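You operate a simulated robot arm through the tools that you are given. There is no shell and no other tool. Be economical: measure what you need, move in short steps, check, and stop when the job is done.

Carry out the task below with a simulated robot arm. There is one attempt and no reset: what you move stays moved.

## Task
Pour one cup of tea and cover it with the small white saucer.
Fine: the saucers lie on the two empty cups, which stay as they are; one press of POUR; the cup stays on the drip mat; swing the spout back, switch off, spill nothing.

It is judged by the outcome, as a careful person would: the job done as asked, and still so three seconds after it is handed in. It fails if anything else is knocked over, pushed out of place, dropped, spilled or broken. Lids that push on must go on centred and level and be pressed home; caps that screw on are set level and turned clockwise until they are tight.

## Robot
A 7-joint arm with a two-finger parallel gripper, fixed in place. Base frame: the origin is at the foot of the arm, x ahead of it, y to its left, z up; the work surface is at about z = 920. Readings come in mm, rad, newtons and seconds.
With the tool pointing down near the work surface it reaches from about 280 to 680 mm from the base axis. Its first joint turns from -1.152 to 1.152 rad. Payload 1.57 kg.
The tool frame sits at the grasp point between the pads (the TCP): z along the fingers, y along the line on which they close. The tips reach 30 mm beyond it. The gripper opens to 110 mm. The fingers are 24 mm wide and 12 mm thick; the gripper's body (48 by 112 mm) begins 78 mm behind the TCP.
Orientation is that of the tool frame in the base frame, as a unit quaternion [x, y, z, w]. With the fingers straight down and closing along the base's y, the tool's x points along the base's -x, its y along +y and its z along -z.

## Interface
- The arm moves only by the tool send_rows. Its argument "rows" is a list of rows, each a list of 3 entries, a list of its own where there are three numbers: the gripper command, from -1 (shut) to 1 (fully open), values between in proportion, then the shift along the tool's x, y, z in units of 25 mm (1.0 is 25 mm), then the turn, a rotation vector about the tool's x, y, z in units of 5 degrees (1.0 is 5 degrees). In form: [[jaw, [tx, ty, tz], [ax, ay, az]], ...]. A call has 1 to 10 rows; each row shifts and turns the commanded pose from where the row before left it, along the tool's axes as they then stand. A call with a number of a shift or a turn outside -1 to 1 is refused whole. Rows are played at 5 a second. More than 50 mm and 0.15 rad between two rows, or a gripper value outside its range, and nothing of the call is played. Where a pose cannot be reached the arm comes as near as it can. A force on the tool above 40 N (or 10 N above the force at the start of the call, whichever is more), or a blocked arm, ends the call early, and 0.2 s more pass. The fingers move at their own pace (about 108 mm/s each) and stop on an object; they squeeze with about 38 N. The grip force told is the motor's: it shows also when the fingers shut on nothing. Time passes only in rows, and 0.2 s behind the last, so rows that do not move let the fingers close. It gives the time, the measured TCP pose, the force on the tool (base axes), the opening and the grip force at its end, in the units of the frame above (readings bear some noise), with the torque about the TCP (base axes, N m) and any sound that the robot's microphone picked up, and new pictures: "pictures" is both (left out), scene, wrist or none.
- Cameras (640 x 400 px; columns grow to the right, rows downward): "scene" is fixed at [164.7, -398.1, 1385.2]; the picture's right is [0.72, -0.69, 0.00], its down [-0.45, -0.46, -0.76] and it looks along [0.53, 0.55, -0.64] (base axes); focal length 214 px, centre (320, 200). "wrist" rides on the gripper at [70, 16, -141] in the tool frame; the picture's right is [-0.23, 0.97, 0.00], its down [-0.86, -0.20, -0.48] and it looks along [-0.47, -0.11, 0.88] (tool axes); focal length 222 px, centre (320, 200). There is no depth. A picture from a camera that has moved, and an enlarged one, comes with that camera's place and axes in the base frame and with its lens. The place of the scene camera against the robot may be out by one fixed shift of up to 12 mm in any direction.
- close_up(camera, box): a new picture of the part [left, top, right, bottom] of that camera's present view, enlarged. No time passes.
- sign_off(): hands the job in; it is judged then, once.

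Go step by step. Nothing tells you positions but the pictures and the camera data: compare them with the known pose of the tool, close in by small moves and look again before you grip or let go. The budget is 120 turns and 200 pictures, counting those below and the enlarged ones. Unless the task says otherwise, let go and move clear before handing in, and close with one line.

The tools are called after ">>>" by a JSON object that holds its "api" and its "payload". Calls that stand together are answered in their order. send_rows: Moves the arm, as the interface text tells. Its arguments: {"type":"object","properties":{"rows":{"type":"array"},"pictures":{"type":"string","enum":["both","scene","wrist","none"]}},"required":["rows"]} The other tools are called the same way: close_up (camera, box) takes an enlarged picture of a part of a camera's view; sign_off () hands the job in.

At the start:

```text
time: 0.0
eef_pos: [335.5, -132.0, 1317.2]
tool_rot: [0.0, 1.0, 0.0, 0.0]
ft_force: [0.0, 0.2, 0.3]
moment: [0.02, -0.01, 0.01]
grip_width: 109.9
grasp_force: 0.1
```

scene: 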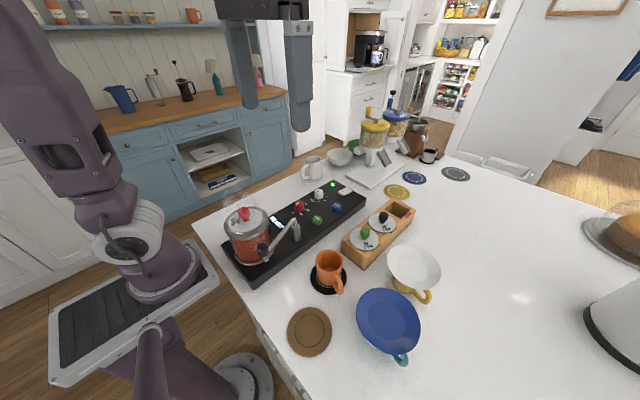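
wrist: 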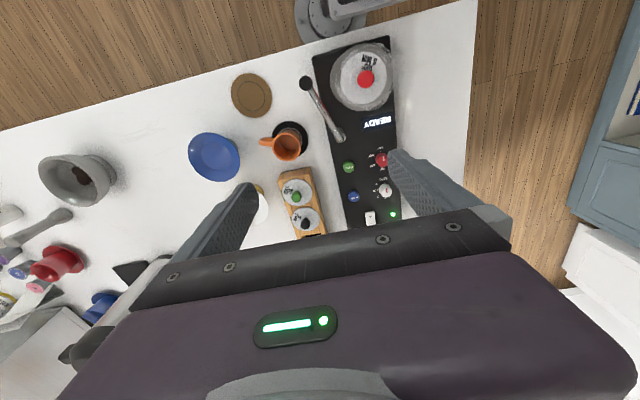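

I see a tea machine (black base with glass kettle, spout, knobs and buttons), an orange cup on a drip mat, and a wooden tray with two small lids/saucers. I'll look closer first.

>>> {"api": "close_up", "payload": {"camera": "scene", "box": [210, 170, 370, 300]}}

>>> {"api": "close_up", "payload": {"camera": "scene", "box": [300, 180, 450, 310]}}

>>> {"api": "close_up", "payload": {"camera": "wrist", "box": [240, 30, 420, 240]}}

>>> {"api": "close_up", "payload": {"camera": "wrist", "box": [240, 120, 340, 240]}}

```text
3.08 times, centred on (290, 235) of scene
camera zoom: at [164.7, -398.1, 1385.2], right [0.72, -0.69, 0.0], down [-0.45, -0.46, -0.76], along [0.53, 0.55, -0.64], focal length 660 px, centre (412, 92)
```

zoom: 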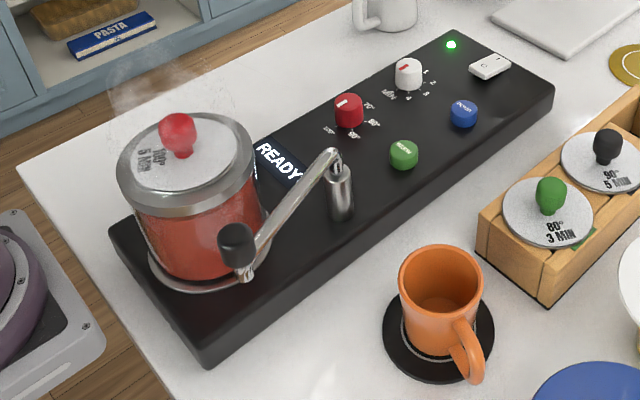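

```text
3.08 times, centred on (375, 245) of scene
camera zoom: at [164.7, -398.1, 1385.2], right [0.72, -0.69, 0.0], down [-0.45, -0.46, -0.76], along [0.53, 0.55, -0.64], focal length 660 px, centre (151, 62)
```

zoom: 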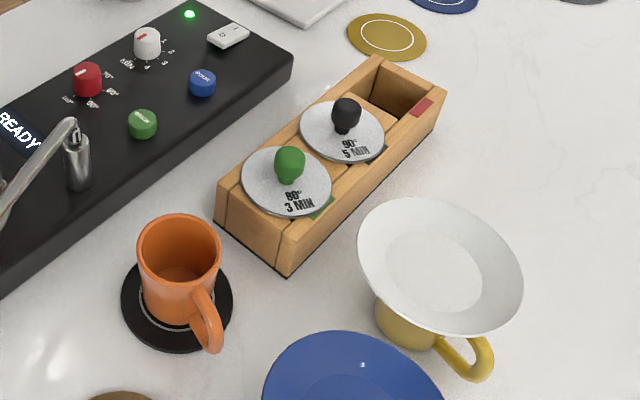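

```text
1.90 times, centred on (330, 135) of wrist
camera zoom: at [265.5, -116.6, 1459.1], right [0.23, 0.97, 0.0], down [0.86, -0.2, 0.48], along [0.47, -0.11, -0.88], focal length 423 px, centre (301, 324)
```

zoom: 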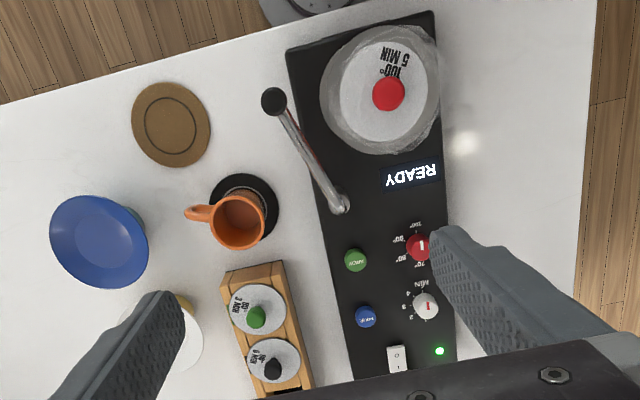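

```text
3.33 times, centred on (290, 180) of wrist
camera zoom: at [265.5, -116.6, 1459.1], right [0.23, 0.97, 0.0], down [0.86, -0.2, 0.48], along [0.47, -0.11, -0.88], focal length 740 px, centre (420, 267)
```

zoom: 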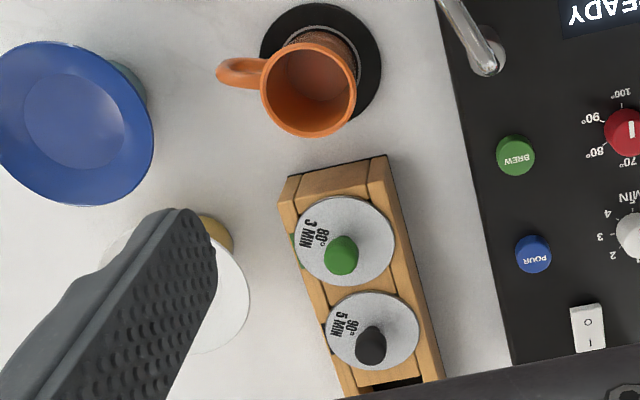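

The kettle says READY, with its spout parked to the side. I'll lower the arm a bit for a second wrist view so I can triangulate.

>>> {"api": "send_rows", "payload": {"rows": [[1, [0, -0.6, 1], [0, 0, 0]], [1, [0, -0.6, 1], [0, 0, 0]], [1, [0, -0.6, 1], [0, 0, 0]], [1, [0, 0, 1], [0, 0, 0]], [1, [0, 0, 1], [0, 0, 0]], [1, [0, 0, 0], [0, 0, 0]]], "pictures": "wrist"}}

>>> {"api": "close_up", "payload": {"camera": "scene", "box": [230, 190, 310, 270]}}

>>> {"api": "close_up", "payload": {"camera": "scene", "box": [370, 220, 450, 310]}}

```text
time: 1.4
eef_pos: [336.7, -177.2, 1191.9]
tool_rot: [0.0, 1.0, 0.0, 0.0]
ft_force: [0.7, -0.1, 0.2]
moment: [-0.01, -0.03, -0.01]
grip_width: 109.9
grasp_force: 0.0
camera wrist: at [267.0, -161.7, 1333.2], right [0.23, 0.97, 0.0], down [0.86, -0.2, 0.48], along [0.47, -0.11, -0.88], focal length 222 px, centre (320, 200)
```

wrist: 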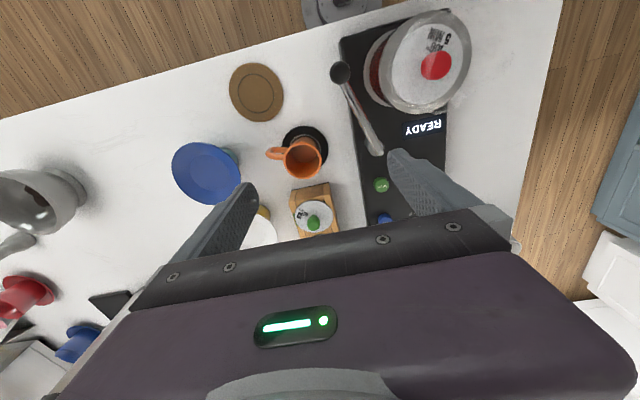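

```text
5.00 times, centred on (270, 230) of scene
camera zoom: at [164.7, -398.1, 1385.2], right [0.72, -0.7, 0.0], down [-0.45, -0.46, -0.76], along [0.53, 0.55, -0.64], focal length 1072 px, centre (570, 50)
```

zoom: 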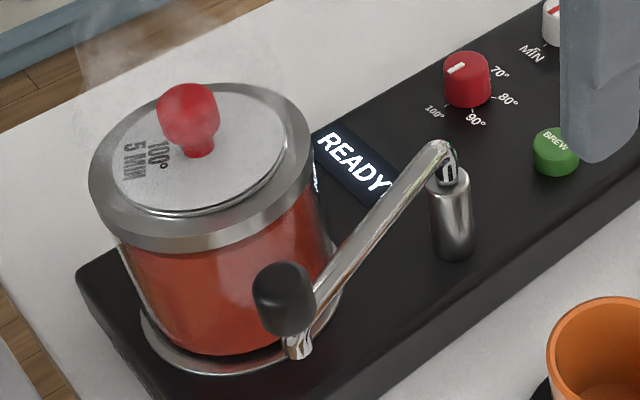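

```text
4.44 times, centred on (410, 265) of scene
camera zoom: at [164.7, -398.1, 1385.2], right [0.72, -0.7, 0.0], down [-0.45, -0.46, -0.76], along [0.53, 0.55, -0.64], focal length 953 px, centre (-80, -89)
```

zoom: 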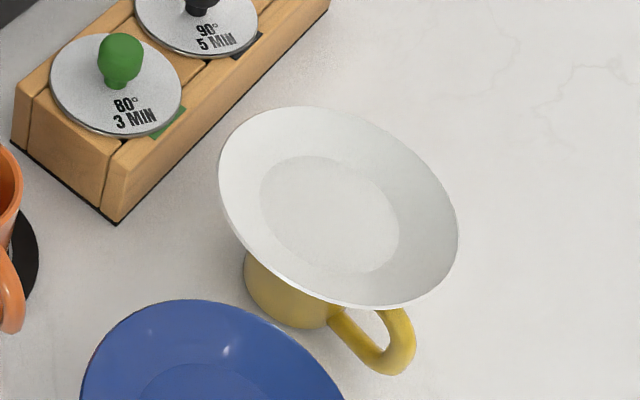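

Triangulating puts the spout knob near (266,-140,1057), its pivot near (369,-102) and the cup near (367,-210). I'll go above the knob with the jaws narrowed and yawed about 20°.

>>> {"api": "send_rows", "payload": {"rows": [[-0.2, [0.95, 0.5, 0.4], [0, 0, 0]], [-0.2, [0.95, 0.5, 0.4], [0, 0, 0]], [-0.2, [0.95, 0.5, 0.4], [0, 0, 0]], [-0.2, [0, 0, 0], [0, 0, -1]], [-0.2, [0, 0, 0], [0, 0, -1]], [-0.2, [0, 0, 0], [0, 0, -1]], [-0.2, [0, 0, 0], [0, 0, -1]], [-0.2, [0, 0, 0], [0, 0, 0]]]}}

```text
time: 3.2
eef_pos: [264.6, -141.3, 1162.9]
tool_rot: [-0.175, 0.985, 0.0, 0.0]
ft_force: [-0.3, -0.8, 0.9]
moment: [0.01, 0.0, 0.01]
grip_width: 44.0
grasp_force: 0.0
camera wrist: at [193.0, -149.6, 1304.2], right [-0.12, 0.99, 0.0], down [0.87, 0.11, 0.48], along [0.48, 0.06, -0.88], focal length 222 px, centre (320, 200)
```

scene: 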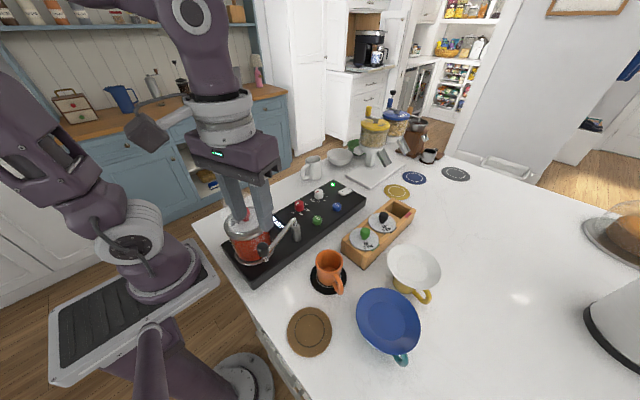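
wrist: 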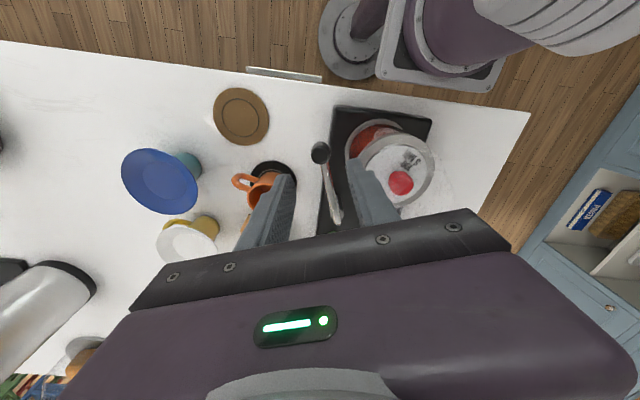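

The knob sits directly under the grasp point. I'll descend around it.

>>> {"api": "send_rows", "payload": {"rows": [[-0.35, [0, 0, 1], [0, 0, 0]], [-0.35, [0, 0, 1], [0, 0, 0]], [-0.35, [0, 0, 1], [0, 0, 0]], [-0.35, [0, 0, 0.8], [0, 0, 0]], [-0.35, [0, 0, 0], [0, 0, 0]]]}}

>>> {"api": "close_up", "payload": {"camera": "scene", "box": [210, 190, 330, 280]}}

```text
time: 4.4
eef_pos: [264.5, -140.1, 1066.7]
tool_rot: [-0.174, 0.985, 0.001, 0.0]
ft_force: [-0.4, -0.2, 0.2]
moment: [0.02, -0.02, -0.02]
grip_width: 35.7
grasp_force: 0.1
camera wrist: at [192.8, -149.1, 1209.1], right [-0.12, 0.99, 0.0], down [0.87, 0.1, 0.48], along [0.48, 0.06, -0.88], focal length 222 px, centre (320, 200)
```

scene: 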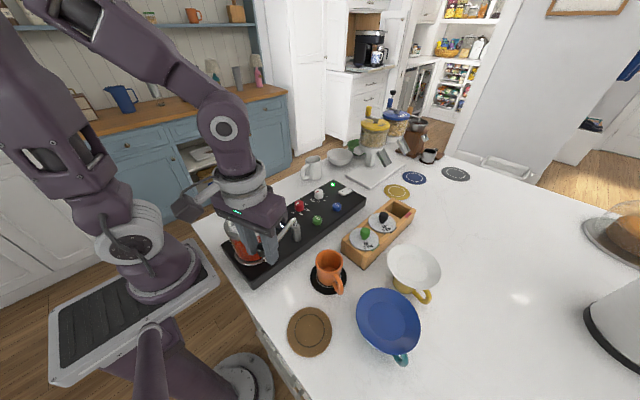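
wrist: 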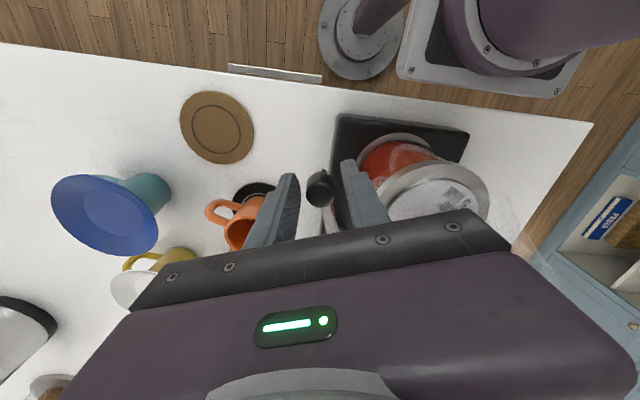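

```text
4.44 times, centred on (270, 235) of scene
camera zoom: at [164.7, -398.1, 1385.2], right [0.72, -0.69, 0.0], down [-0.45, -0.46, -0.76], along [0.53, 0.55, -0.64], focal length 953 px, centre (542, 44)
```

zoom: 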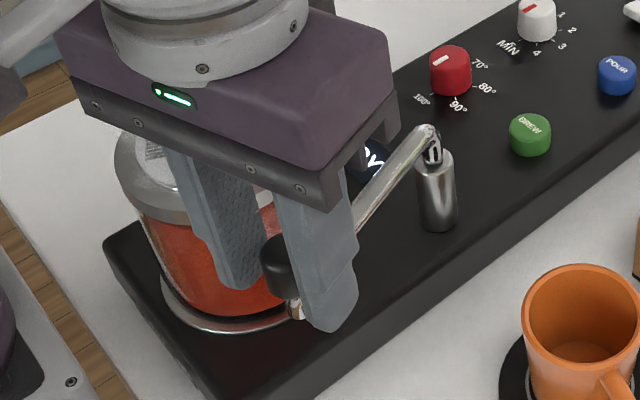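

The knob is between the fingers. I'll swing it along the arc by 50° and then check.

>>> {"api": "send_rows", "payload": {"rows": [[-0.5, [0, 0, 0], [0, 0, 0]], [-0.5, [-0.017, -0.39, 0], [0, 0, -1]], [-0.5, [-0.017, -0.39, 0], [0, 0, -1]], [-0.5, [-0.017, -0.39, 0], [0, 0, -1]], [-0.5, [-0.017, -0.39, 0], [0, 0, -1]], [-0.5, [-0.017, -0.39, 0], [0, 0, -1]], [-0.5, [-0.017, -0.39, 0], [0, 0, -1]], [-0.5, [-0.017, -0.39, 0], [0, 0, -1]], [-0.5, [-0.017, -0.39, 0], [0, 0, -1]]]}}

>>> {"api": "close_up", "payload": {"camera": "scene", "box": [250, 190, 370, 300]}}

```text
time: 6.4
eef_pos: [314.7, -199.3, 1067.4]
tool_rot: [-0.5, 0.866, -0.001, 0.001]
ft_force: [-1.2, -0.2, -0.4]
moment: [0.08, 0.03, 0.01]
grip_width: 27.7
grasp_force: 0.3
camera wrist: at [264.3, -251.7, 1209.7], right [-0.73, 0.68, 0.0], down [0.6, 0.64, 0.48], along [0.33, 0.35, -0.88], focal length 222 px, centre (320, 200)
```

scene: 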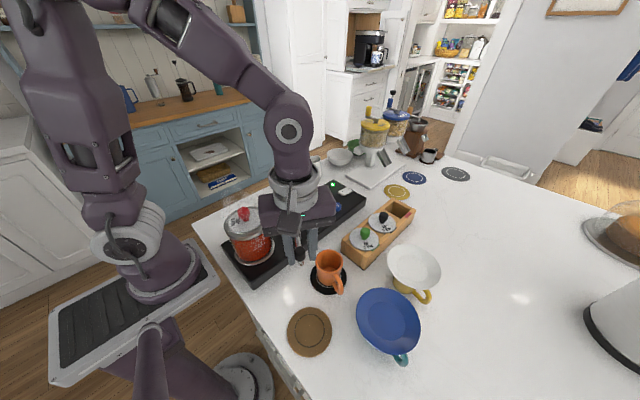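
wrist: 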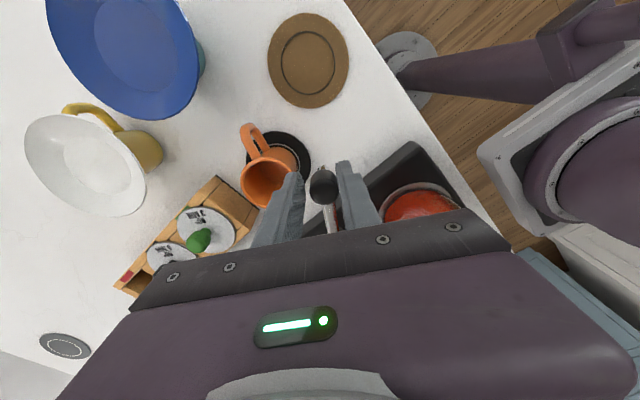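

```text
3.64 times, centred on (310, 245) of scene
camera zoom: at [164.7, -398.1, 1385.2], right [0.72, -0.69, 0.0], down [-0.45, -0.46, -0.76], along [0.53, 0.55, -0.64], focal length 780 px, centre (356, 36)
```

zoom: 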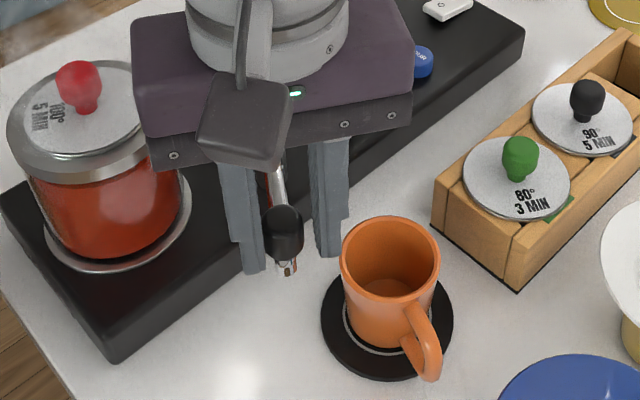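

The swing is going well. I'll move 20° more and look again.

>>> {"api": "send_rows", "payload": {"rows": [[-0.5, [-0.017, -0.39, 0], [0, 0, -1]], [-0.5, [-0.017, -0.39, 0], [0, 0, -1]], [-0.5, [-0.017, -0.39, 0], [0, 0, -1]], [-0.5, [-0.017, -0.39, 0], [0, 0, -1]], [-0.5, [0, 0, 0], [0, 0, 0]]], "pictures": "wrist"}}

>>> {"api": "close_up", "payload": {"camera": "scene", "box": [270, 210, 370, 300]}}

>>> {"api": "close_up", "payload": {"camera": "wrist", "box": [220, 100, 400, 250]}}

```text
time: 7.6
eef_pos: [349.3, -213.3, 1066.3]
tool_rot: [-0.643, 0.766, 0.0, 0.0]
ft_force: [0.0, 0.6, -1.0]
moment: [-0.01, 0.04, 0.02]
grip_width: 27.7
grasp_force: 0.6
camera wrist: at [321.3, -279.1, 1208.9], right [-0.92, 0.39, 0.0], down [0.34, 0.81, 0.48], along [0.19, 0.44, -0.88], focal length 222 px, centre (320, 200)
```

wrist: 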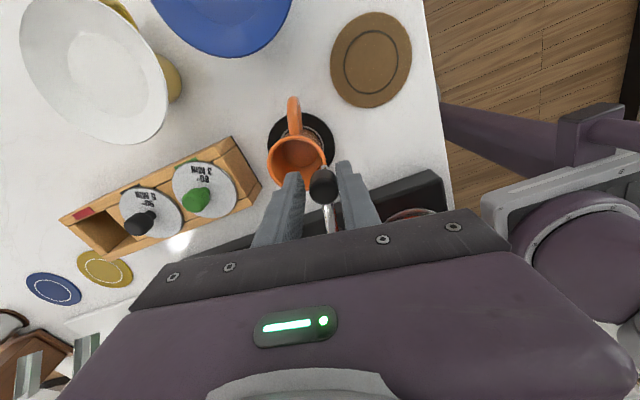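

```text
4.44 times, centred on (320, 255) of scene
camera zoom: at [164.7, -398.1, 1385.2], right [0.72, -0.69, 0.0], down [-0.45, -0.46, -0.76], along [0.53, 0.55, -0.64], focal length 953 px, centre (320, -44)
```

zoom: 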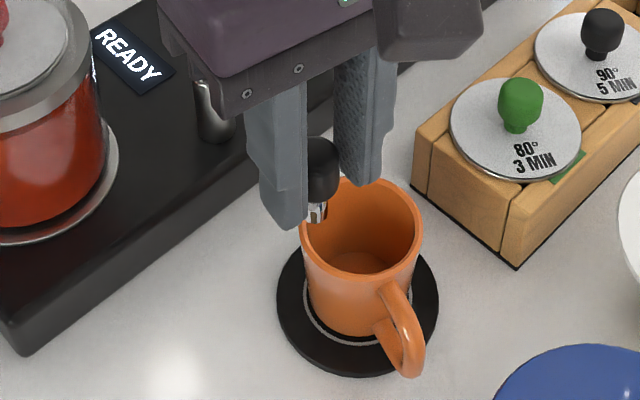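

```text
2.67 times, centred on (310, 175) of wrist
camera zoom: at [321.3, -279.1, 1208.9], right [-0.92, 0.39, 0.0], down [0.34, 0.81, 0.48], along [0.19, 0.44, -0.88], focal length 592 px, centre (347, 267)
```

zoom: 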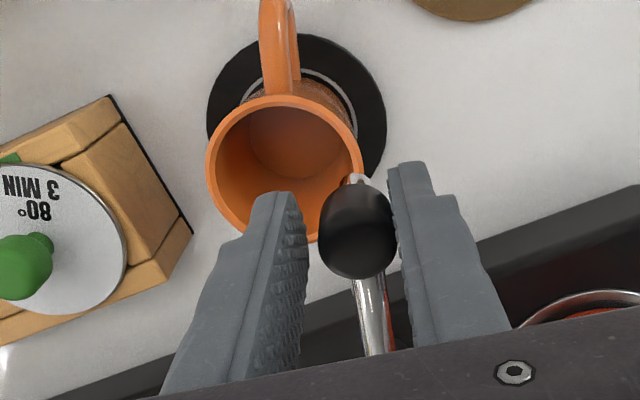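

I need about 13–14° more so the outlet sits above the cup's centre.

>>> {"api": "send_rows", "payload": {"rows": [[-0.5, [-0.017, -0.39, 0], [0, 0, -1]], [-0.5, [-0.017, -0.39, 0], [0, 0, -1]], [-0.5, [-0.01, -0.27, 0], [0, 0, -0.7]], [-0.5, [0, 0, 0], [0, 0, 0]]], "pictures": "none"}}

>>> {"api": "close_up", "payload": {"camera": "scene", "box": [270, 210, 370, 300]}}

>>> {"api": "close_up", "payload": {"camera": "wrist", "box": [220, 100, 400, 250]}}

```text
time: 8.6
eef_pos: [377.3, -212.5, 1066.9]
tool_rot: [0.728, -0.685, 0.0, 0.0]
ft_force: [0.0, 0.4, -1.2]
moment: [-0.02, 0.0, 0.0]
grip_width: 27.4
grasp_force: 0.0
```

```text
4.44 times, centred on (320, 255) of scene
camera zoom: at [164.7, -398.1, 1385.2], right [0.72, -0.69, 0.0], down [-0.45, -0.46, -0.76], along [0.53, 0.55, -0.64], focal length 953 px, centre (320, -44)
```

zoom: 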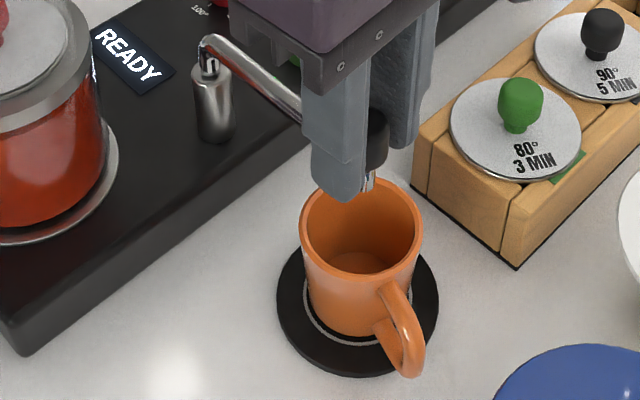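

```text
2.67 times, centred on (310, 175) of wrist
camera zoom: at [364.2, -285.6, 1208.6], right [-0.99, 0.17, 0.0], down [0.15, 0.87, 0.48], along [0.08, 0.47, -0.88], focal length 592 px, centre (347, 267)
```

zoom: 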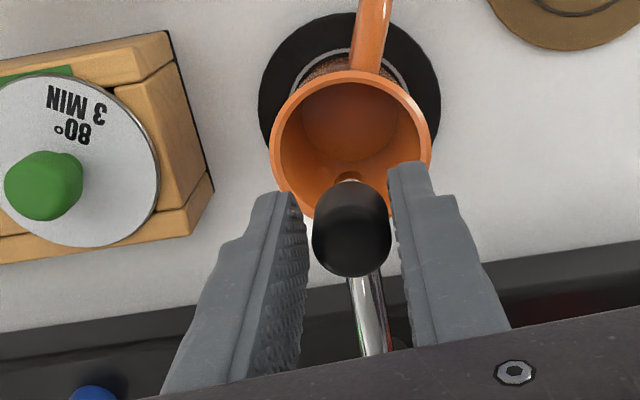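

The outlet is centred over the cup. I'll release upwards and rotate back to neutral.

>>> {"api": "send_rows", "payload": {"rows": [[-0.35, [0, 0, 0], [0, 0, 0]], [-0.35, [0, 0, -1], [0, 0, 0]], [-0.35, [0, 0, -1], [0, 0, 0]], [-0.35, [0, 0, -1], [0, 0, 1]], [-0.35, [0, 0, -1], [0, 0, 1]], [-0.35, [0, 0, 0], [0, 0, 1]], [-0.35, [0, 0, 0], [0, 0, 1]], [-0.35, [0, 0, 0], [0, 0, 1]], [-0.35, [0, 0, 0], [0, 0, 1]], [-0.35, [0, 0, 0], [0, 0, 1]]], "pictures": "none"}}

>>> {"api": "send_rows", "payload": {"rows": [[-1, [0, 0, 0], [0, 0, 1]], [-1, [0, 0, 0], [0, 0, 1]], [-1, [0, 0, 0], [0, 0, 1]], [-1, [0, 0, 0], [0, 0, 1]], [-1, [0, 0, 0], [0, 0, 1]], [-1, [0, 0, 0], [0, 0, 1]], [-1, [0, 0, 0], [0, 0, 1]], [-1, [0, 0, 0], [0, 0, 1]], [-1, [0, 0, 0], [0, 0, 1]], [-1, [0, 0, 0], [0, 0, 1]]], "pictures": "none"}}

>>> {"api": "send_rows", "payload": {"rows": [[-1, [0, 0, 0], [0, 0, 1]], [-1, [0, 0, 0], [0, 0, 0.7]], [-1, [-1, 0.6, 0], [0, 0, 0]], [-1, [-1, 0.6, 0], [0, 0, 0]], [-1, [-1, 0.6, 0], [0, 0, 0]], [-1, [-1, 0.6, 0], [0, 0, 0]], [-1, [0, 0.6, 0], [0, 0, 0]], [-1, [0, 0, 0], [0, 0, 0]]], "pictures": "both"}}

```text
time: 10.8
eef_pos: [377.1, -213.6, 1167.6]
tool_rot: [-0.488, 0.873, 0.0, 0.0]
ft_force: [0.1, 0.4, 0.0]
moment: [0.01, 0.02, 0.01]
grip_width: 35.7
grasp_force: 0.0
```

```text
time: 13.0
eef_pos: [376.7, -213.4, 1167.2]
tool_rot: [-0.073, 0.997, 0.0, 0.0]
ft_force: [-0.1, 0.4, 0.6]
moment: [0.02, -0.01, 0.03]
grip_width: 0.0
grasp_force: 21.2
```

```text
time: 14.8
eef_pos: [478.4, -138.9, 1167.6]
tool_rot: [0.0, 1.0, 0.0, 0.002]
ft_force: [-0.2, -0.7, -0.2]
moment: [0.0, 0.02, -0.01]
grip_width: 0.1
grasp_force: 21.3
camera wrist: at [407.9, -123.0, 1309.4], right [0.23, 0.97, 0.0], down [0.85, -0.2, 0.48], along [0.47, -0.11, -0.88], focal length 222 px, centre (320, 200)
```

scene: 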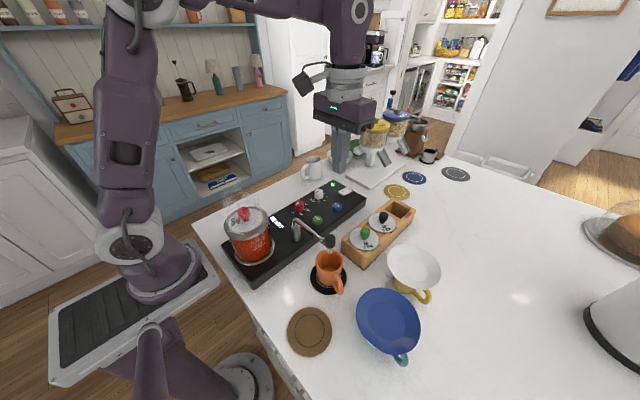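
wrist: 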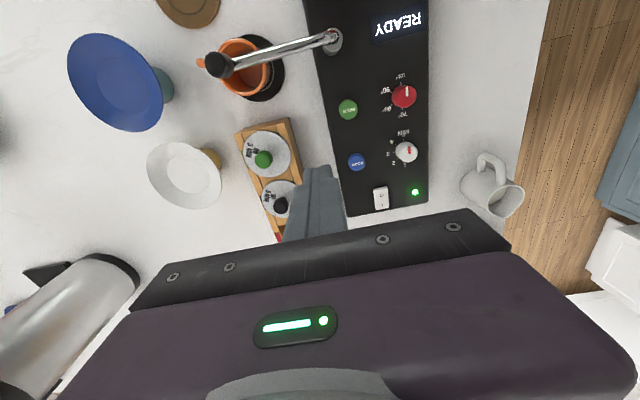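

POUR lies at about (540,-92). I'll move above it and down to a tip height of about 1000.

>>> {"api": "send_rows", "payload": {"rows": [[-1, [-0.83, 0.63, 0.5], [0, 0, 0]], [-1, [-0.83, 0.63, 0.5], [0, 0, 0]], [-1, [-0.83, 0.63, 0.5], [0, 0, 0]], [-1, [0, 0, 1], [0, 0, 0]], [-1, [0, 0, 1], [0, 0, 0]], [-1, [0, 0, 1], [0, 0, 0]], [-1, [0, 0, 1], [0, 0, 0]], [-1, [0, 0, 0], [0, 0, 0]]], "pictures": "none"}}

>>> {"api": "close_up", "payload": {"camera": "scene", "box": [290, 150, 390, 240]}}

>>> {"api": "close_up", "payload": {"camera": "wrist", "box": [250, 80, 430, 230]}}

```text
time: 16.6
eef_pos: [540.5, -91.3, 1030.3]
tool_rot: [0.0, 1.0, 0.0, 0.0]
ft_force: [0.2, 1.4, 0.2]
moment: [0.01, -0.03, 0.0]
grip_width: 0.0
grasp_force: 21.2
```

```text
4.44 times, centred on (340, 195) of scene
camera zoom: at [164.7, -398.1, 1385.2], right [0.72, -0.69, 0.0], down [-0.45, -0.46, -0.76], along [0.53, 0.55, -0.64], focal length 953 px, centre (231, 222)
```

zoom: 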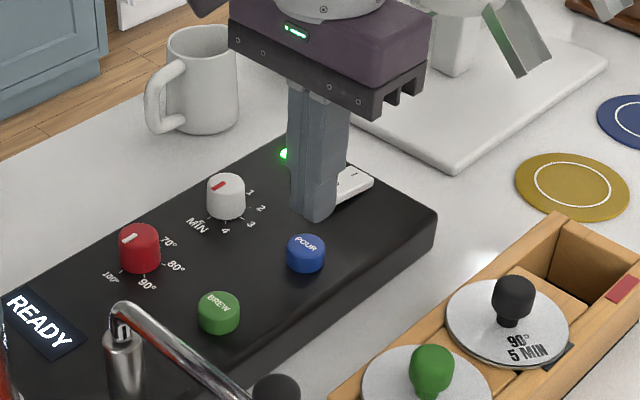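

```text
2.67 times, centred on (340, 155) of wrist
camera zoom: at [469.7, -75.5, 1171.9], right [0.23, 0.97, 0.0], down [0.86, -0.2, 0.48], along [0.47, -0.11, -0.88], focal length 592 px, centre (267, 320)
```

zoom: 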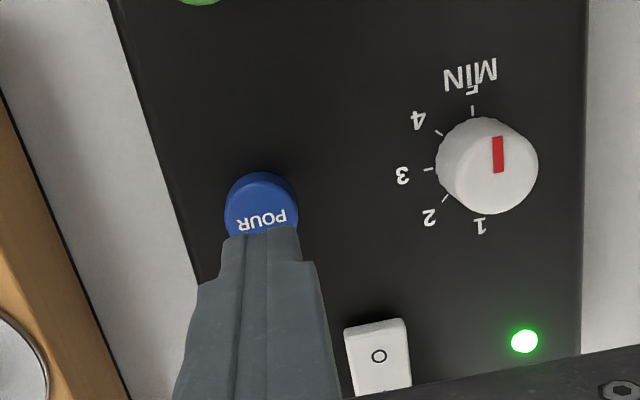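

It's aligned above POUR. I'll descend slowly to just above it.

>>> {"api": "send_rows", "payload": {"rows": [[-1, [0.12, -0.08, 0.6], [0, 0, 0]], [-1, [0, 0, 0.4], [0, 0, 0]], [-1, [0, 0, 0.2], [0, 0, 0]], [-1, [0, 0, 0], [0, 0, 0]]], "pictures": "none"}}

>>> {"api": "close_up", "payload": {"camera": "scene", "box": [300, 160, 370, 230]}}

>>> {"api": "close_up", "payload": {"camera": "wrist", "box": [270, 100, 390, 200]}}

```text
time: 17.6
eef_pos: [537.0, -92.9, 1000.4]
tool_rot: [0.0, 1.0, 0.0, -0.001]
ft_force: [0.7, -0.4, 0.6]
moment: [0.0, -0.03, 0.0]
grip_width: 0.0
grasp_force: 20.6
```

```text
5.71 times, centred on (335, 195) of scene
camera zoom: at [164.7, -398.1, 1385.2], right [0.72, -0.69, 0.0], down [-0.45, -0.46, -0.76], along [0.53, 0.55, -0.64], focal length 1226 px, centre (234, 229)
```

zoom: 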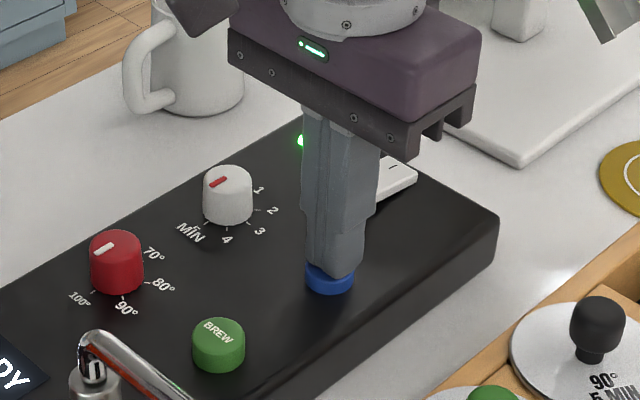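

```text
4.00 times, centred on (330, 150) of wrist
camera zoom: at [466.0, -77.7, 1142.3], right [0.23, 0.97, 0.0], down [0.86, -0.2, 0.48], along [0.47, -0.11, -0.88], focal length 888 px, centre (280, 400)
```

zoom: 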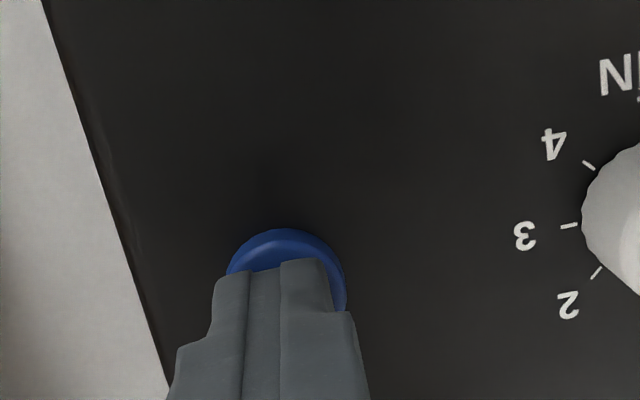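

I'm just above it and centred. I'll press down in small steps.

>>> {"api": "send_rows", "payload": {"rows": [[-1, [0, 0.08, 0.12], [0, 0, 0]], [-1, [0, 0, 0.12], [0, 0, 0]], [-1, [0, 0, 0.12], [0, 0, 0]]], "pictures": "none"}}

```text
time: 18.4
eef_pos: [536.5, -90.8, 993.1]
tool_rot: [0.0, 1.0, 0.0, 0.002]
ft_force: [0.5, 0.4, 10.1]
moment: [0.0, 0.03, -0.05]
grip_width: 0.0
grasp_force: 21.1
heard: click
```

I heard a click and felt 10 N, so it's pressed. I'll lift straight off and watch the pour.

>>> {"api": "send_rows", "payload": {"rows": [[-1, [0, 0, -0.5], [0, 0, 0]], [-1, [0, 0, -1], [0, 0, 0]], [-1, [0, 0, 0], [0, 0, 0]]], "pictures": "none"}}

>>> {"api": "close_up", "payload": {"camera": "scene", "box": [220, 170, 380, 300]}}

```text
time: 19.2
eef_pos: [536.3, -92.1, 1027.8]
tool_rot: [-0.001, 1.0, 0.0, 0.0]
ft_force: [0.0, 0.3, 0.0]
moment: [-0.04, 0.0, 0.02]
grip_width: 0.1
grasp_force: 20.8
```

```text
3.08 times, centred on (300, 235) of scene
camera zoom: at [164.7, -398.1, 1385.2], right [0.72, -0.69, 0.0], down [-0.45, -0.46, -0.76], along [0.53, 0.55, -0.64], focal length 660 px, centre (382, 92)
```

zoom: 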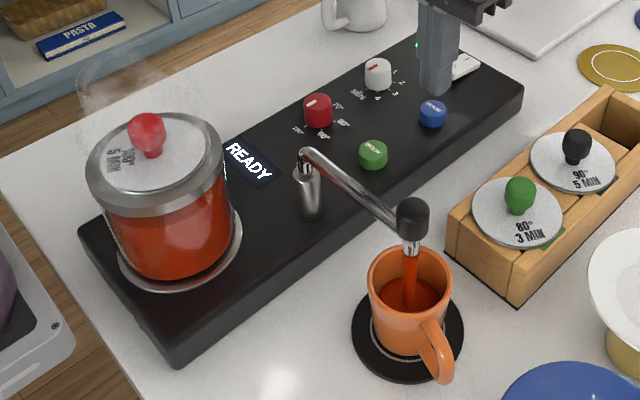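

Tea is flowing into the cup. Meanwhile I'll rise and travel back above the spout knob.

>>> {"api": "send_rows", "payload": {"rows": [[-1, [0, 0, -1], [0, 0, 0]], [-1, [0, 0, -1], [0, 0, 0]], [-1, [0, 0, -1], [0, 0, 0]], [-1, [0, 0, -1], [0, 0, 0]], [-1, [0, 0, -1], [0, 0, 0]], [-1, [0, 0, 0], [0, 0, 0]]], "pictures": "none"}}

>>> {"api": "send_rows", "payload": {"rows": [[-0.35, [0.92, -0.7, 0], [0, 0, 0]], [-0.35, [0.92, -0.7, 0], [0, 0, 0]], [-0.35, [0.92, -0.7, 0], [0, 0, 0]], [-0.35, [0.92, -0.7, 0], [0, 0, 0]], [-0.35, [0.92, -0.7, 0], [0, 0, 0]], [-0.35, [0.92, -0.7, 0], [0, 0, 0]], [-0.35, [0.88, -0.65, 0], [0, 0, 0]], [-0.35, [0, 0, 0], [0, 0, -1]], [-0.35, [0, 0, 0], [0, 0, -1]], [-0.35, [0, 0, 0], [0, 0, -1]]], "pictures": "none"}}

>>> {"api": "close_up", "payload": {"camera": "scene", "box": [220, 170, 380, 300]}}

```text
time: 20.6
eef_pos: [535.7, -92.6, 1152.9]
tool_rot: [0.0, 1.0, 0.001, 0.001]
ft_force: [-0.6, 0.1, 0.1]
moment: [0.02, 0.03, -0.03]
grip_width: 0.1
grasp_force: 21.4
```

```text
time: 22.8
eef_pos: [374.6, -212.4, 1153.1]
tool_rot: [-0.131, 0.991, 0.0, 0.0]
ft_force: [0.5, 0.3, -0.1]
moment: [-0.03, 0.0, -0.04]
grip_width: 35.7
grasp_force: 0.0
```

```text
3.08 times, centred on (300, 235) of scene
camera zoom: at [164.7, -398.1, 1385.2], right [0.72, -0.7, 0.0], down [-0.45, -0.46, -0.76], along [0.53, 0.55, -0.64], focal length 660 px, centre (382, 92)
```

zoom: 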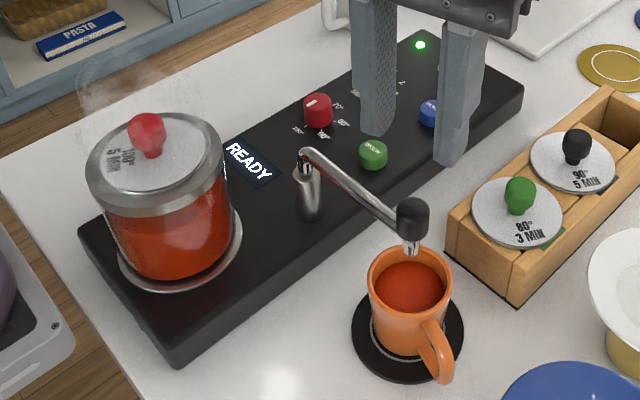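

The stream has stopped and the cup is full. I'll rotate on to match the spout.

>>> {"api": "send_rows", "payload": {"rows": [[-0.35, [0, 0, 0], [0, 0, -1]], [-0.35, [0, 0, 0], [0, 0, -1]], [-0.35, [0, 0, 0], [0, 0, -1]], [-0.35, [0, 0, 0], [0, 0, -1]], [-0.35, [0, 0, 0], [0, 0, -1]], [-0.35, [0, 0, 0], [0, 0, -1]], [-0.35, [0, 0, 0], [0, 0, -1]], [-0.35, [0, 0, 0], [0, 0, -1]], [-0.35, [0, 0, 0], [0, 0, -1]], [-0.35, [0, 0, 0], [0, 0, -1]]], "pictures": "none"}}

>>> {"api": "send_rows", "payload": {"rows": [[-0.35, [0, 0, 0], [0, 0, -1]], [-0.35, [0, 0, 0], [0, 0, -1]], [-0.35, [0, 0, 0], [0, 0, -1]], [-0.35, [0, 0, 0], [0, 0, -1]], [-0.35, [0, 0, 0], [0, 0, -1]], [-0.35, [0, 0, 0], [0, 0, 0]]], "pictures": "both"}}

```text
time: 25.0
eef_pos: [375.6, -211.4, 1152.9]
tool_rot: [-0.538, 0.843, 0.0, 0.001]
ft_force: [0.2, 0.0, 0.5]
moment: [-0.03, 0.0, 0.0]
grip_width: 35.7
grasp_force: 0.0
```

```text
time: 26.4
eef_pos: [375.9, -213.6, 1155.2]
tool_rot: [0.707, -0.707, -0.001, 0.0]
ft_force: [-0.7, 0.6, -0.1]
moment: [-0.03, 0.0, 0.02]
grip_width: 35.7
grasp_force: 0.1
camera wrist: at [359.4, -283.0, 1295.6], right [-0.97, 0.23, 0.0], down [0.2, 0.86, 0.48], along [0.11, 0.47, -0.88], focal length 222 px, centre (320, 200)
```

scene: 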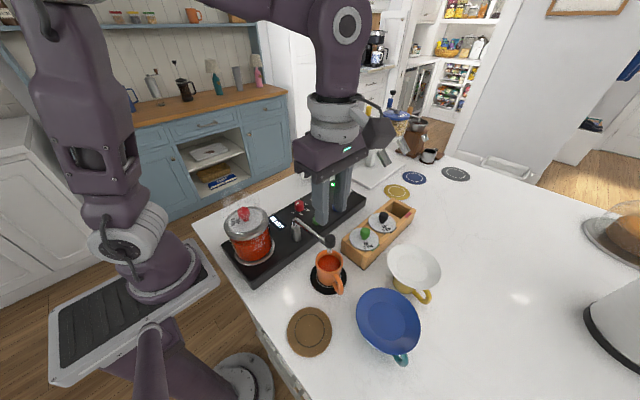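
wrist: 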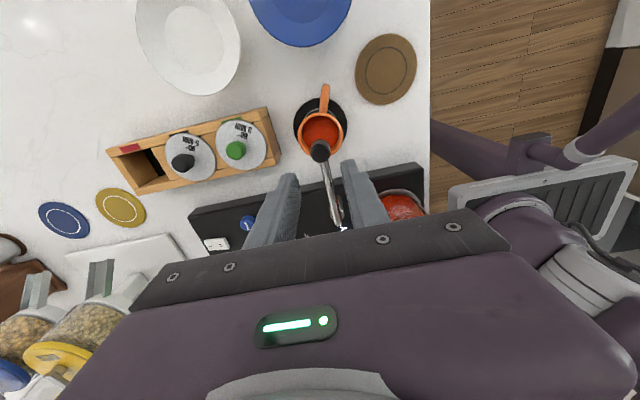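

I'm aligned over the knob. I'll descend and swing the spout back.

>>> {"api": "send_rows", "payload": {"rows": [[-0.35, [0, 0, 1], [0, 0, 0]], [-0.35, [0, 0, 1], [0, 0, 0]], [-0.35, [0, 0, 1], [0, 0, 0]], [-0.35, [0, 0, 0.5], [0, 0, 0]], [-0.5, [0, 0, 0], [0, 0, 0]], [-0.5, [0, 0, 0], [0, 0, 0]]], "pictures": "none"}}

>>> {"api": "close_up", "payload": {"camera": "wrist", "box": [220, 100, 400, 250]}}

>>> {"api": "close_up", "payload": {"camera": "scene", "box": [270, 200, 380, 300]}}

```text
time: 27.8
eef_pos: [375.9, -212.4, 1065.5]
tool_rot: [-0.707, 0.707, 0.0, 0.0]
ft_force: [0.2, 0.1, -0.2]
moment: [-0.04, -0.03, 0.0]
grip_width: 27.4
grasp_force: 0.0
```

```text
2.67 times, centred on (310, 175) of wrist
camera zoom: at [359.5, -282.8, 1207.0], right [-0.97, 0.23, 0.0], down [0.2, 0.86, 0.48], along [0.11, 0.47, -0.88], focal length 592 px, centre (347, 267)
```

zoom: 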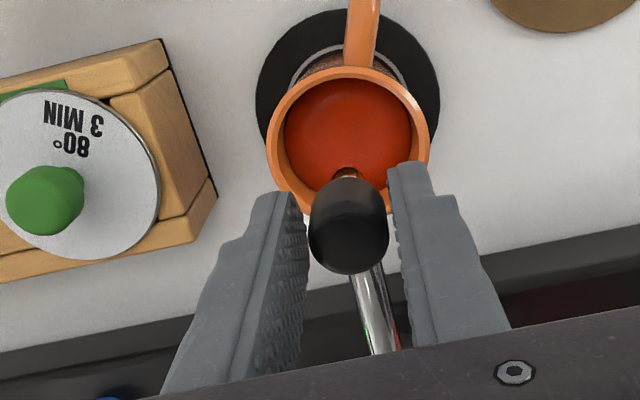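

```text
4.00 times, centred on (325, 250) of scene
camera zoom: at [164.7, -398.1, 1385.2], right [0.72, -0.69, 0.0], down [-0.45, -0.46, -0.76], along [0.53, 0.55, -0.64], focal length 858 px, centre (300, 0)
```

zoom: 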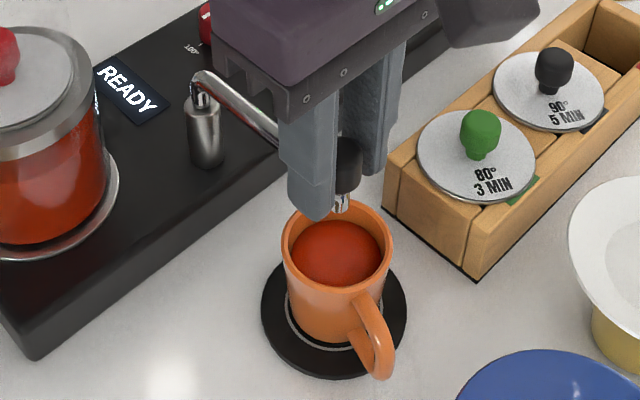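

>>> {"api": "send_rows", "payload": {"rows": [[-0.5, [-0.017, 0.39, 0], [0, 0, 1]], [-0.5, [-0.017, 0.39, 0], [0, 0, 1]], [-0.5, [-0.017, 0.39, 0], [0, 0, 1]], [-0.5, [-0.017, 0.39, 0], [0, 0, 1]], [-0.5, [-0.017, 0.39, 0], [0, 0, 1]], [-0.5, [-0.017, 0.39, 0], [0, 0, 1]], [-0.5, [-0.017, 0.39, 0], [0, 0, 1]], [-0.5, [-0.017, 0.39, 0], [0, 0, 1]], [-0.5, [-0.017, 0.39, 0], [0, 0, 1]], [-0.5, [-0.017, 0.39, 0], [0, 0, 1]]], "pictures": "wrist"}}

>>> {"api": "send_rows", "payload": {"rows": [[-0.5, [-0.017, 0.39, 0], [0, 0, 1]], [-0.5, [-0.017, 0.39, 0], [0, 0, 1]], [-0.5, [-0.017, 0.39, 0], [0, 0, 1]], [-0.5, [-0.017, 0.39, 0], [0, 0, 1]], [-0.5, [-0.017, 0.39, 0], [0, 0, 1]], [-0.5, [0, 0, 0], [0, 0, 0]]], "pictures": "wrist"}}

>>> {"api": "close_up", "payload": {"camera": "scene", "box": [210, 190, 360, 300]}}

```text
time: 30.0
eef_pos: [288.7, -172.1, 1066.3]
tool_rot: [-0.341, 0.94, 0.0, 0.0]
ft_force: [0.1, 0.1, 0.8]
moment: [-0.03, 0.0, -0.01]
grip_width: 27.8
grasp_force: 0.2
camera wrist: at [224.5, -205.9, 1208.1], right [-0.45, 0.89, 0.0], down [0.78, 0.4, 0.48], along [0.43, 0.22, -0.88], focal length 222 px, centre (320, 200)
```

wrist: 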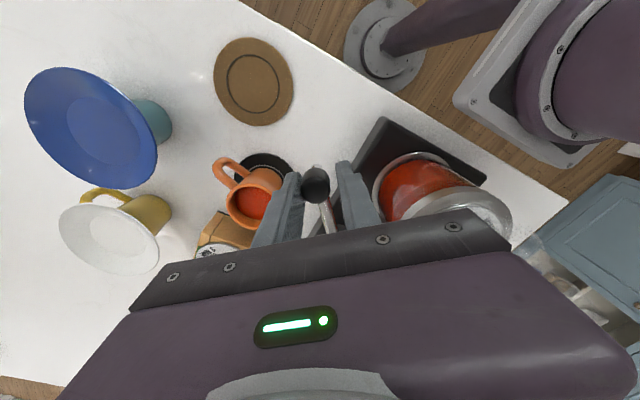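

```text
time: 31.4
eef_pos: [268.0, -129.6, 1067.2]
tool_rot: [-0.13, 0.992, -0.001, 0.001]
ft_force: [7.6, -10.5, 1.0]
moment: [-0.12, -0.11, 0.14]
grip_width: 38.3
grasp_force: 6.4
camera wrist: at [195.6, -132.6, 1207.5], right [-0.03, 1.0, 0.0], down [0.88, 0.03, 0.48], along [0.48, 0.01, -0.88], focal length 222 px, centre (320, 200)
```

wrist: 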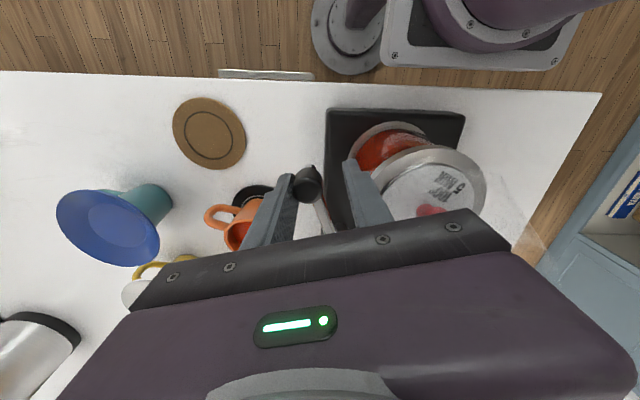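

```text
3.64 times, centred on (285, 245) of scene
camera zoom: at [165.0, -398.5, 1385.1], right [0.72, -0.7, 0.0], down [-0.45, -0.46, -0.76], along [0.53, 0.55, -0.64], focal length 780 px, centre (447, 36)
```

zoom: 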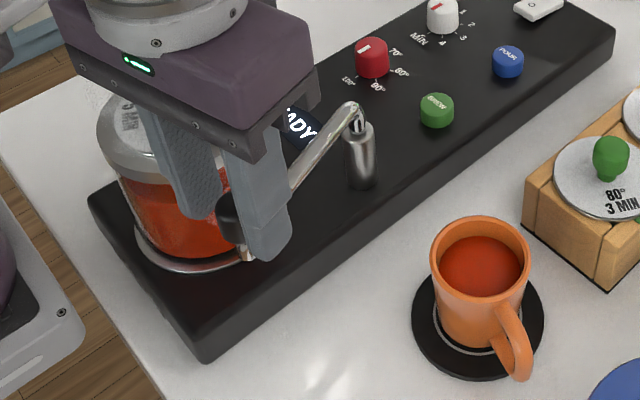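

The spout has reached its stop, with some resisting force. I'll back off a little to relieve it, then check.

>>> {"api": "send_rows", "payload": {"rows": [[-0.4, [0, -0.3, 0], [0, 0, 0]], [-0.4, [0, -0.1, 0], [0, 0, 0]], [-0.4, [0, 0, 0], [0, 0, 0]]], "pictures": "none"}}

>>> {"api": "close_up", "payload": {"camera": "wrist", "box": [260, 100, 480, 250]}}

>>> {"api": "close_up", "payload": {"camera": "scene", "box": [230, 190, 310, 270]}}

```text
time: 32.2
eef_pos: [269.4, -138.9, 1065.6]
tool_rot: [-0.13, 0.991, 0.0, 0.001]
ft_force: [0.3, -0.1, -0.3]
moment: [0.02, 0.02, 0.01]
grip_width: 33.3
grasp_force: 0.0
```

```text
2.67 times, centred on (370, 175) of wrist
camera zoom: at [197.7, -142.0, 1207.4], right [-0.03, 1.0, 0.0], down [0.88, 0.03, 0.48], along [0.48, 0.02, -0.88], focal length 592 px, centre (187, 267)
```

zoom: 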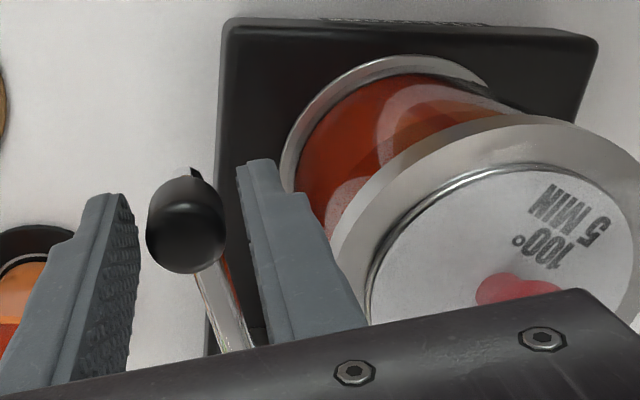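

```text
5.00 times, centred on (270, 230) of scene
camera zoom: at [164.7, -398.1, 1385.2], right [0.72, -0.69, 0.0], down [-0.45, -0.46, -0.76], along [0.53, 0.55, -0.64], focal length 1072 px, centre (570, 50)
```

zoom: 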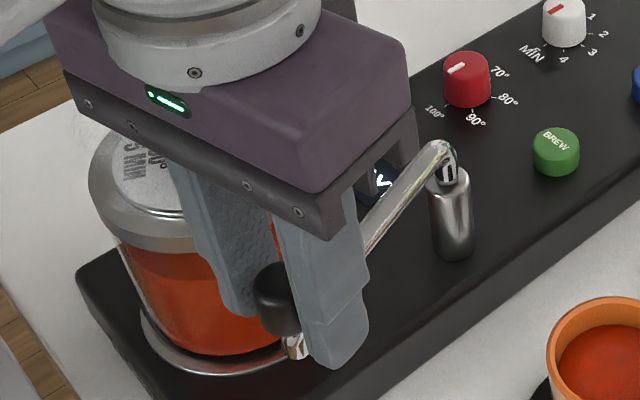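

The spout is back at its parked position and the kettle is unmoved. I'll raise and travel to the switch.

>>> {"api": "send_rows", "payload": {"rows": [[-0.35, [0, 0, -1], [0, 0, 0]], [-0.35, [0, 0, -1], [0, 0, 0]], [-0.35, [0, 0, -1], [0, 0, 0]], [-0.35, [0, 0, -1], [0, 0, 0]], [-1, [0, 0, 0], [0, 0, 1]], [-1, [0, 0, 0], [0, 0, 1]], [-1, [0, 0, 0], [0, 0, 1]], [-1, [-1, 0, 0], [0, 0, 0]], [-1, [-1, 0, 0], [0, 0, 0]], [-1, [-1, 0.2, 0], [0, 0, 0]]], "pictures": "none"}}

>>> {"api": "send_rows", "payload": {"rows": [[-1, [-1, 0.4, 0], [0, 0, 0]], [-1, [-1, 0.4, 0], [0, 0, 0]], [-1, [-1, 0.4, 0], [0, 0, 0]], [-1, [-1, 0.4, 0], [0, 0, 0]], [-1, [-1, 0.4, 0], [0, 0, 0]], [-1, [-1, 0.4, 0], [0, 0, 0]], [-1, [-1, 0.4, 0], [0, 0, 0]], [-1, [-1, 0, 1], [0, 0, 0]], [-1, [-1, 0, 1], [0, 0, 0]], [-1, [0, 0, 1], [0, 0, 0]]], "pictures": "wrist"}}

>>> {"api": "close_up", "payload": {"camera": "wrist", "box": [260, 100, 440, 250]}}

>>> {"api": "close_up", "payload": {"camera": "scene", "box": [300, 150, 380, 220]}}

```text
time: 34.4
eef_pos: [346.1, -132.0, 1165.4]
tool_rot: [0.0, 1.0, -0.001, 0.0]
ft_force: [-0.1, 0.4, -0.7]
moment: [-0.02, -0.01, -0.03]
grip_width: 0.3
grasp_force: 21.4
```

```text
time: 36.6
eef_pos: [567.3, -64.7, 1090.9]
tool_rot: [0.001, 1.0, 0.0, 0.0]
ft_force: [0.5, 0.7, -0.2]
moment: [-0.03, -0.01, -0.03]
grip_width: 0.2
grasp_force: 21.5
camera wrist: at [498.1, -48.2, 1232.7], right [0.23, 0.97, 0.0], down [0.86, -0.2, 0.48], along [0.47, -0.11, -0.88], focal length 222 px, centre (320, 200)
```

wrist: 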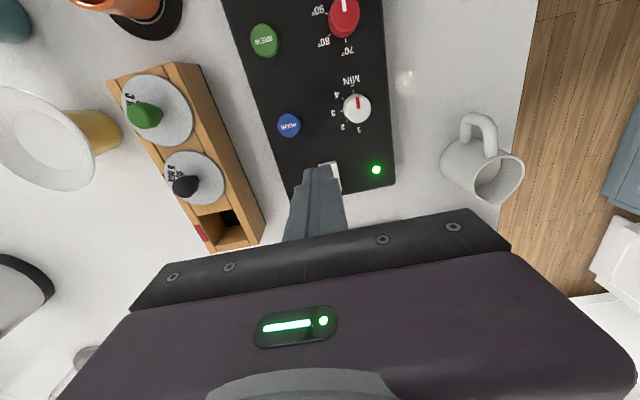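

```text
2.67 times, centred on (350, 175) of wrist
camera zoom: at [498.1, -48.2, 1232.7], right [0.23, 0.97, 0.0], down [0.86, -0.2, 0.48], along [0.47, -0.11, -0.88], focal length 592 px, centre (240, 267)
```

zoom: 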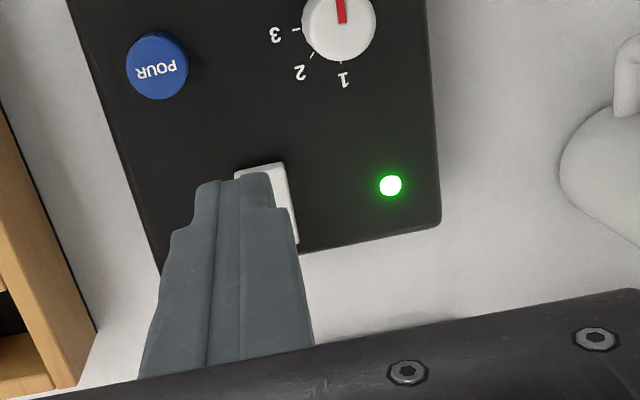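

```text
5.71 times, centred on (340, 185) of scene
camera zoom: at [164.8, -398.1, 1385.2], right [0.72, -0.69, 0.0], down [-0.45, -0.46, -0.76], along [0.53, 0.55, -0.64], focal length 1226 px, centre (206, 286)
```

zoom: 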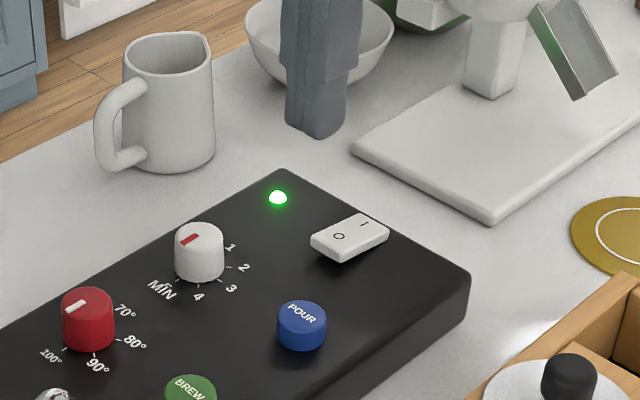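

The rocker shows O on the near (-x) end. I'll sidestep for an unobstructed view of it.

>>> {"api": "send_rows", "payload": {"rows": [[-1, [-0.2, -1, 0], [0, 0, 0]], [-1, [0, -1, 0], [0, 0, 0]], [-1, [0, 0, 0], [0, 0, 0]]], "pictures": "none"}}

>>> {"api": "close_up", "payload": {"camera": "wrist", "box": [280, 80, 460, 230]}}

```text
time: 37.4
eef_pos: [573.2, -113.6, 1092.0]
tool_rot: [0.0, 1.0, 0.0, 0.0]
ft_force: [0.7, 0.2, 0.2]
moment: [0.03, -0.03, 0.02]
grip_width: 0.0
grasp_force: 21.6
```

```text
2.67 times, centred on (370, 155) of wrist
camera zoom: at [503.5, -98.0, 1233.3], right [0.23, 0.97, 0.0], down [0.86, -0.2, 0.48], along [0.47, -0.11, -0.88], focal length 592 px, centre (187, 320)
```

zoom: 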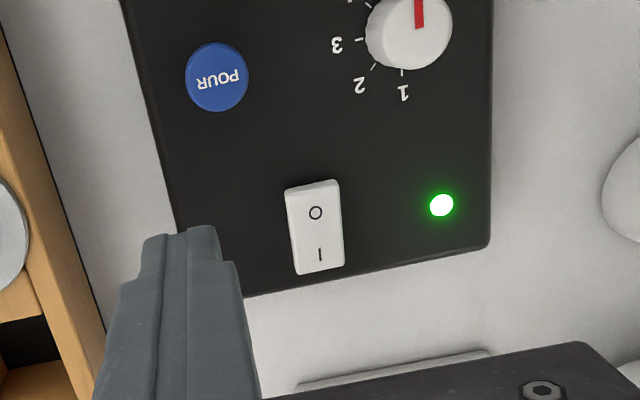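

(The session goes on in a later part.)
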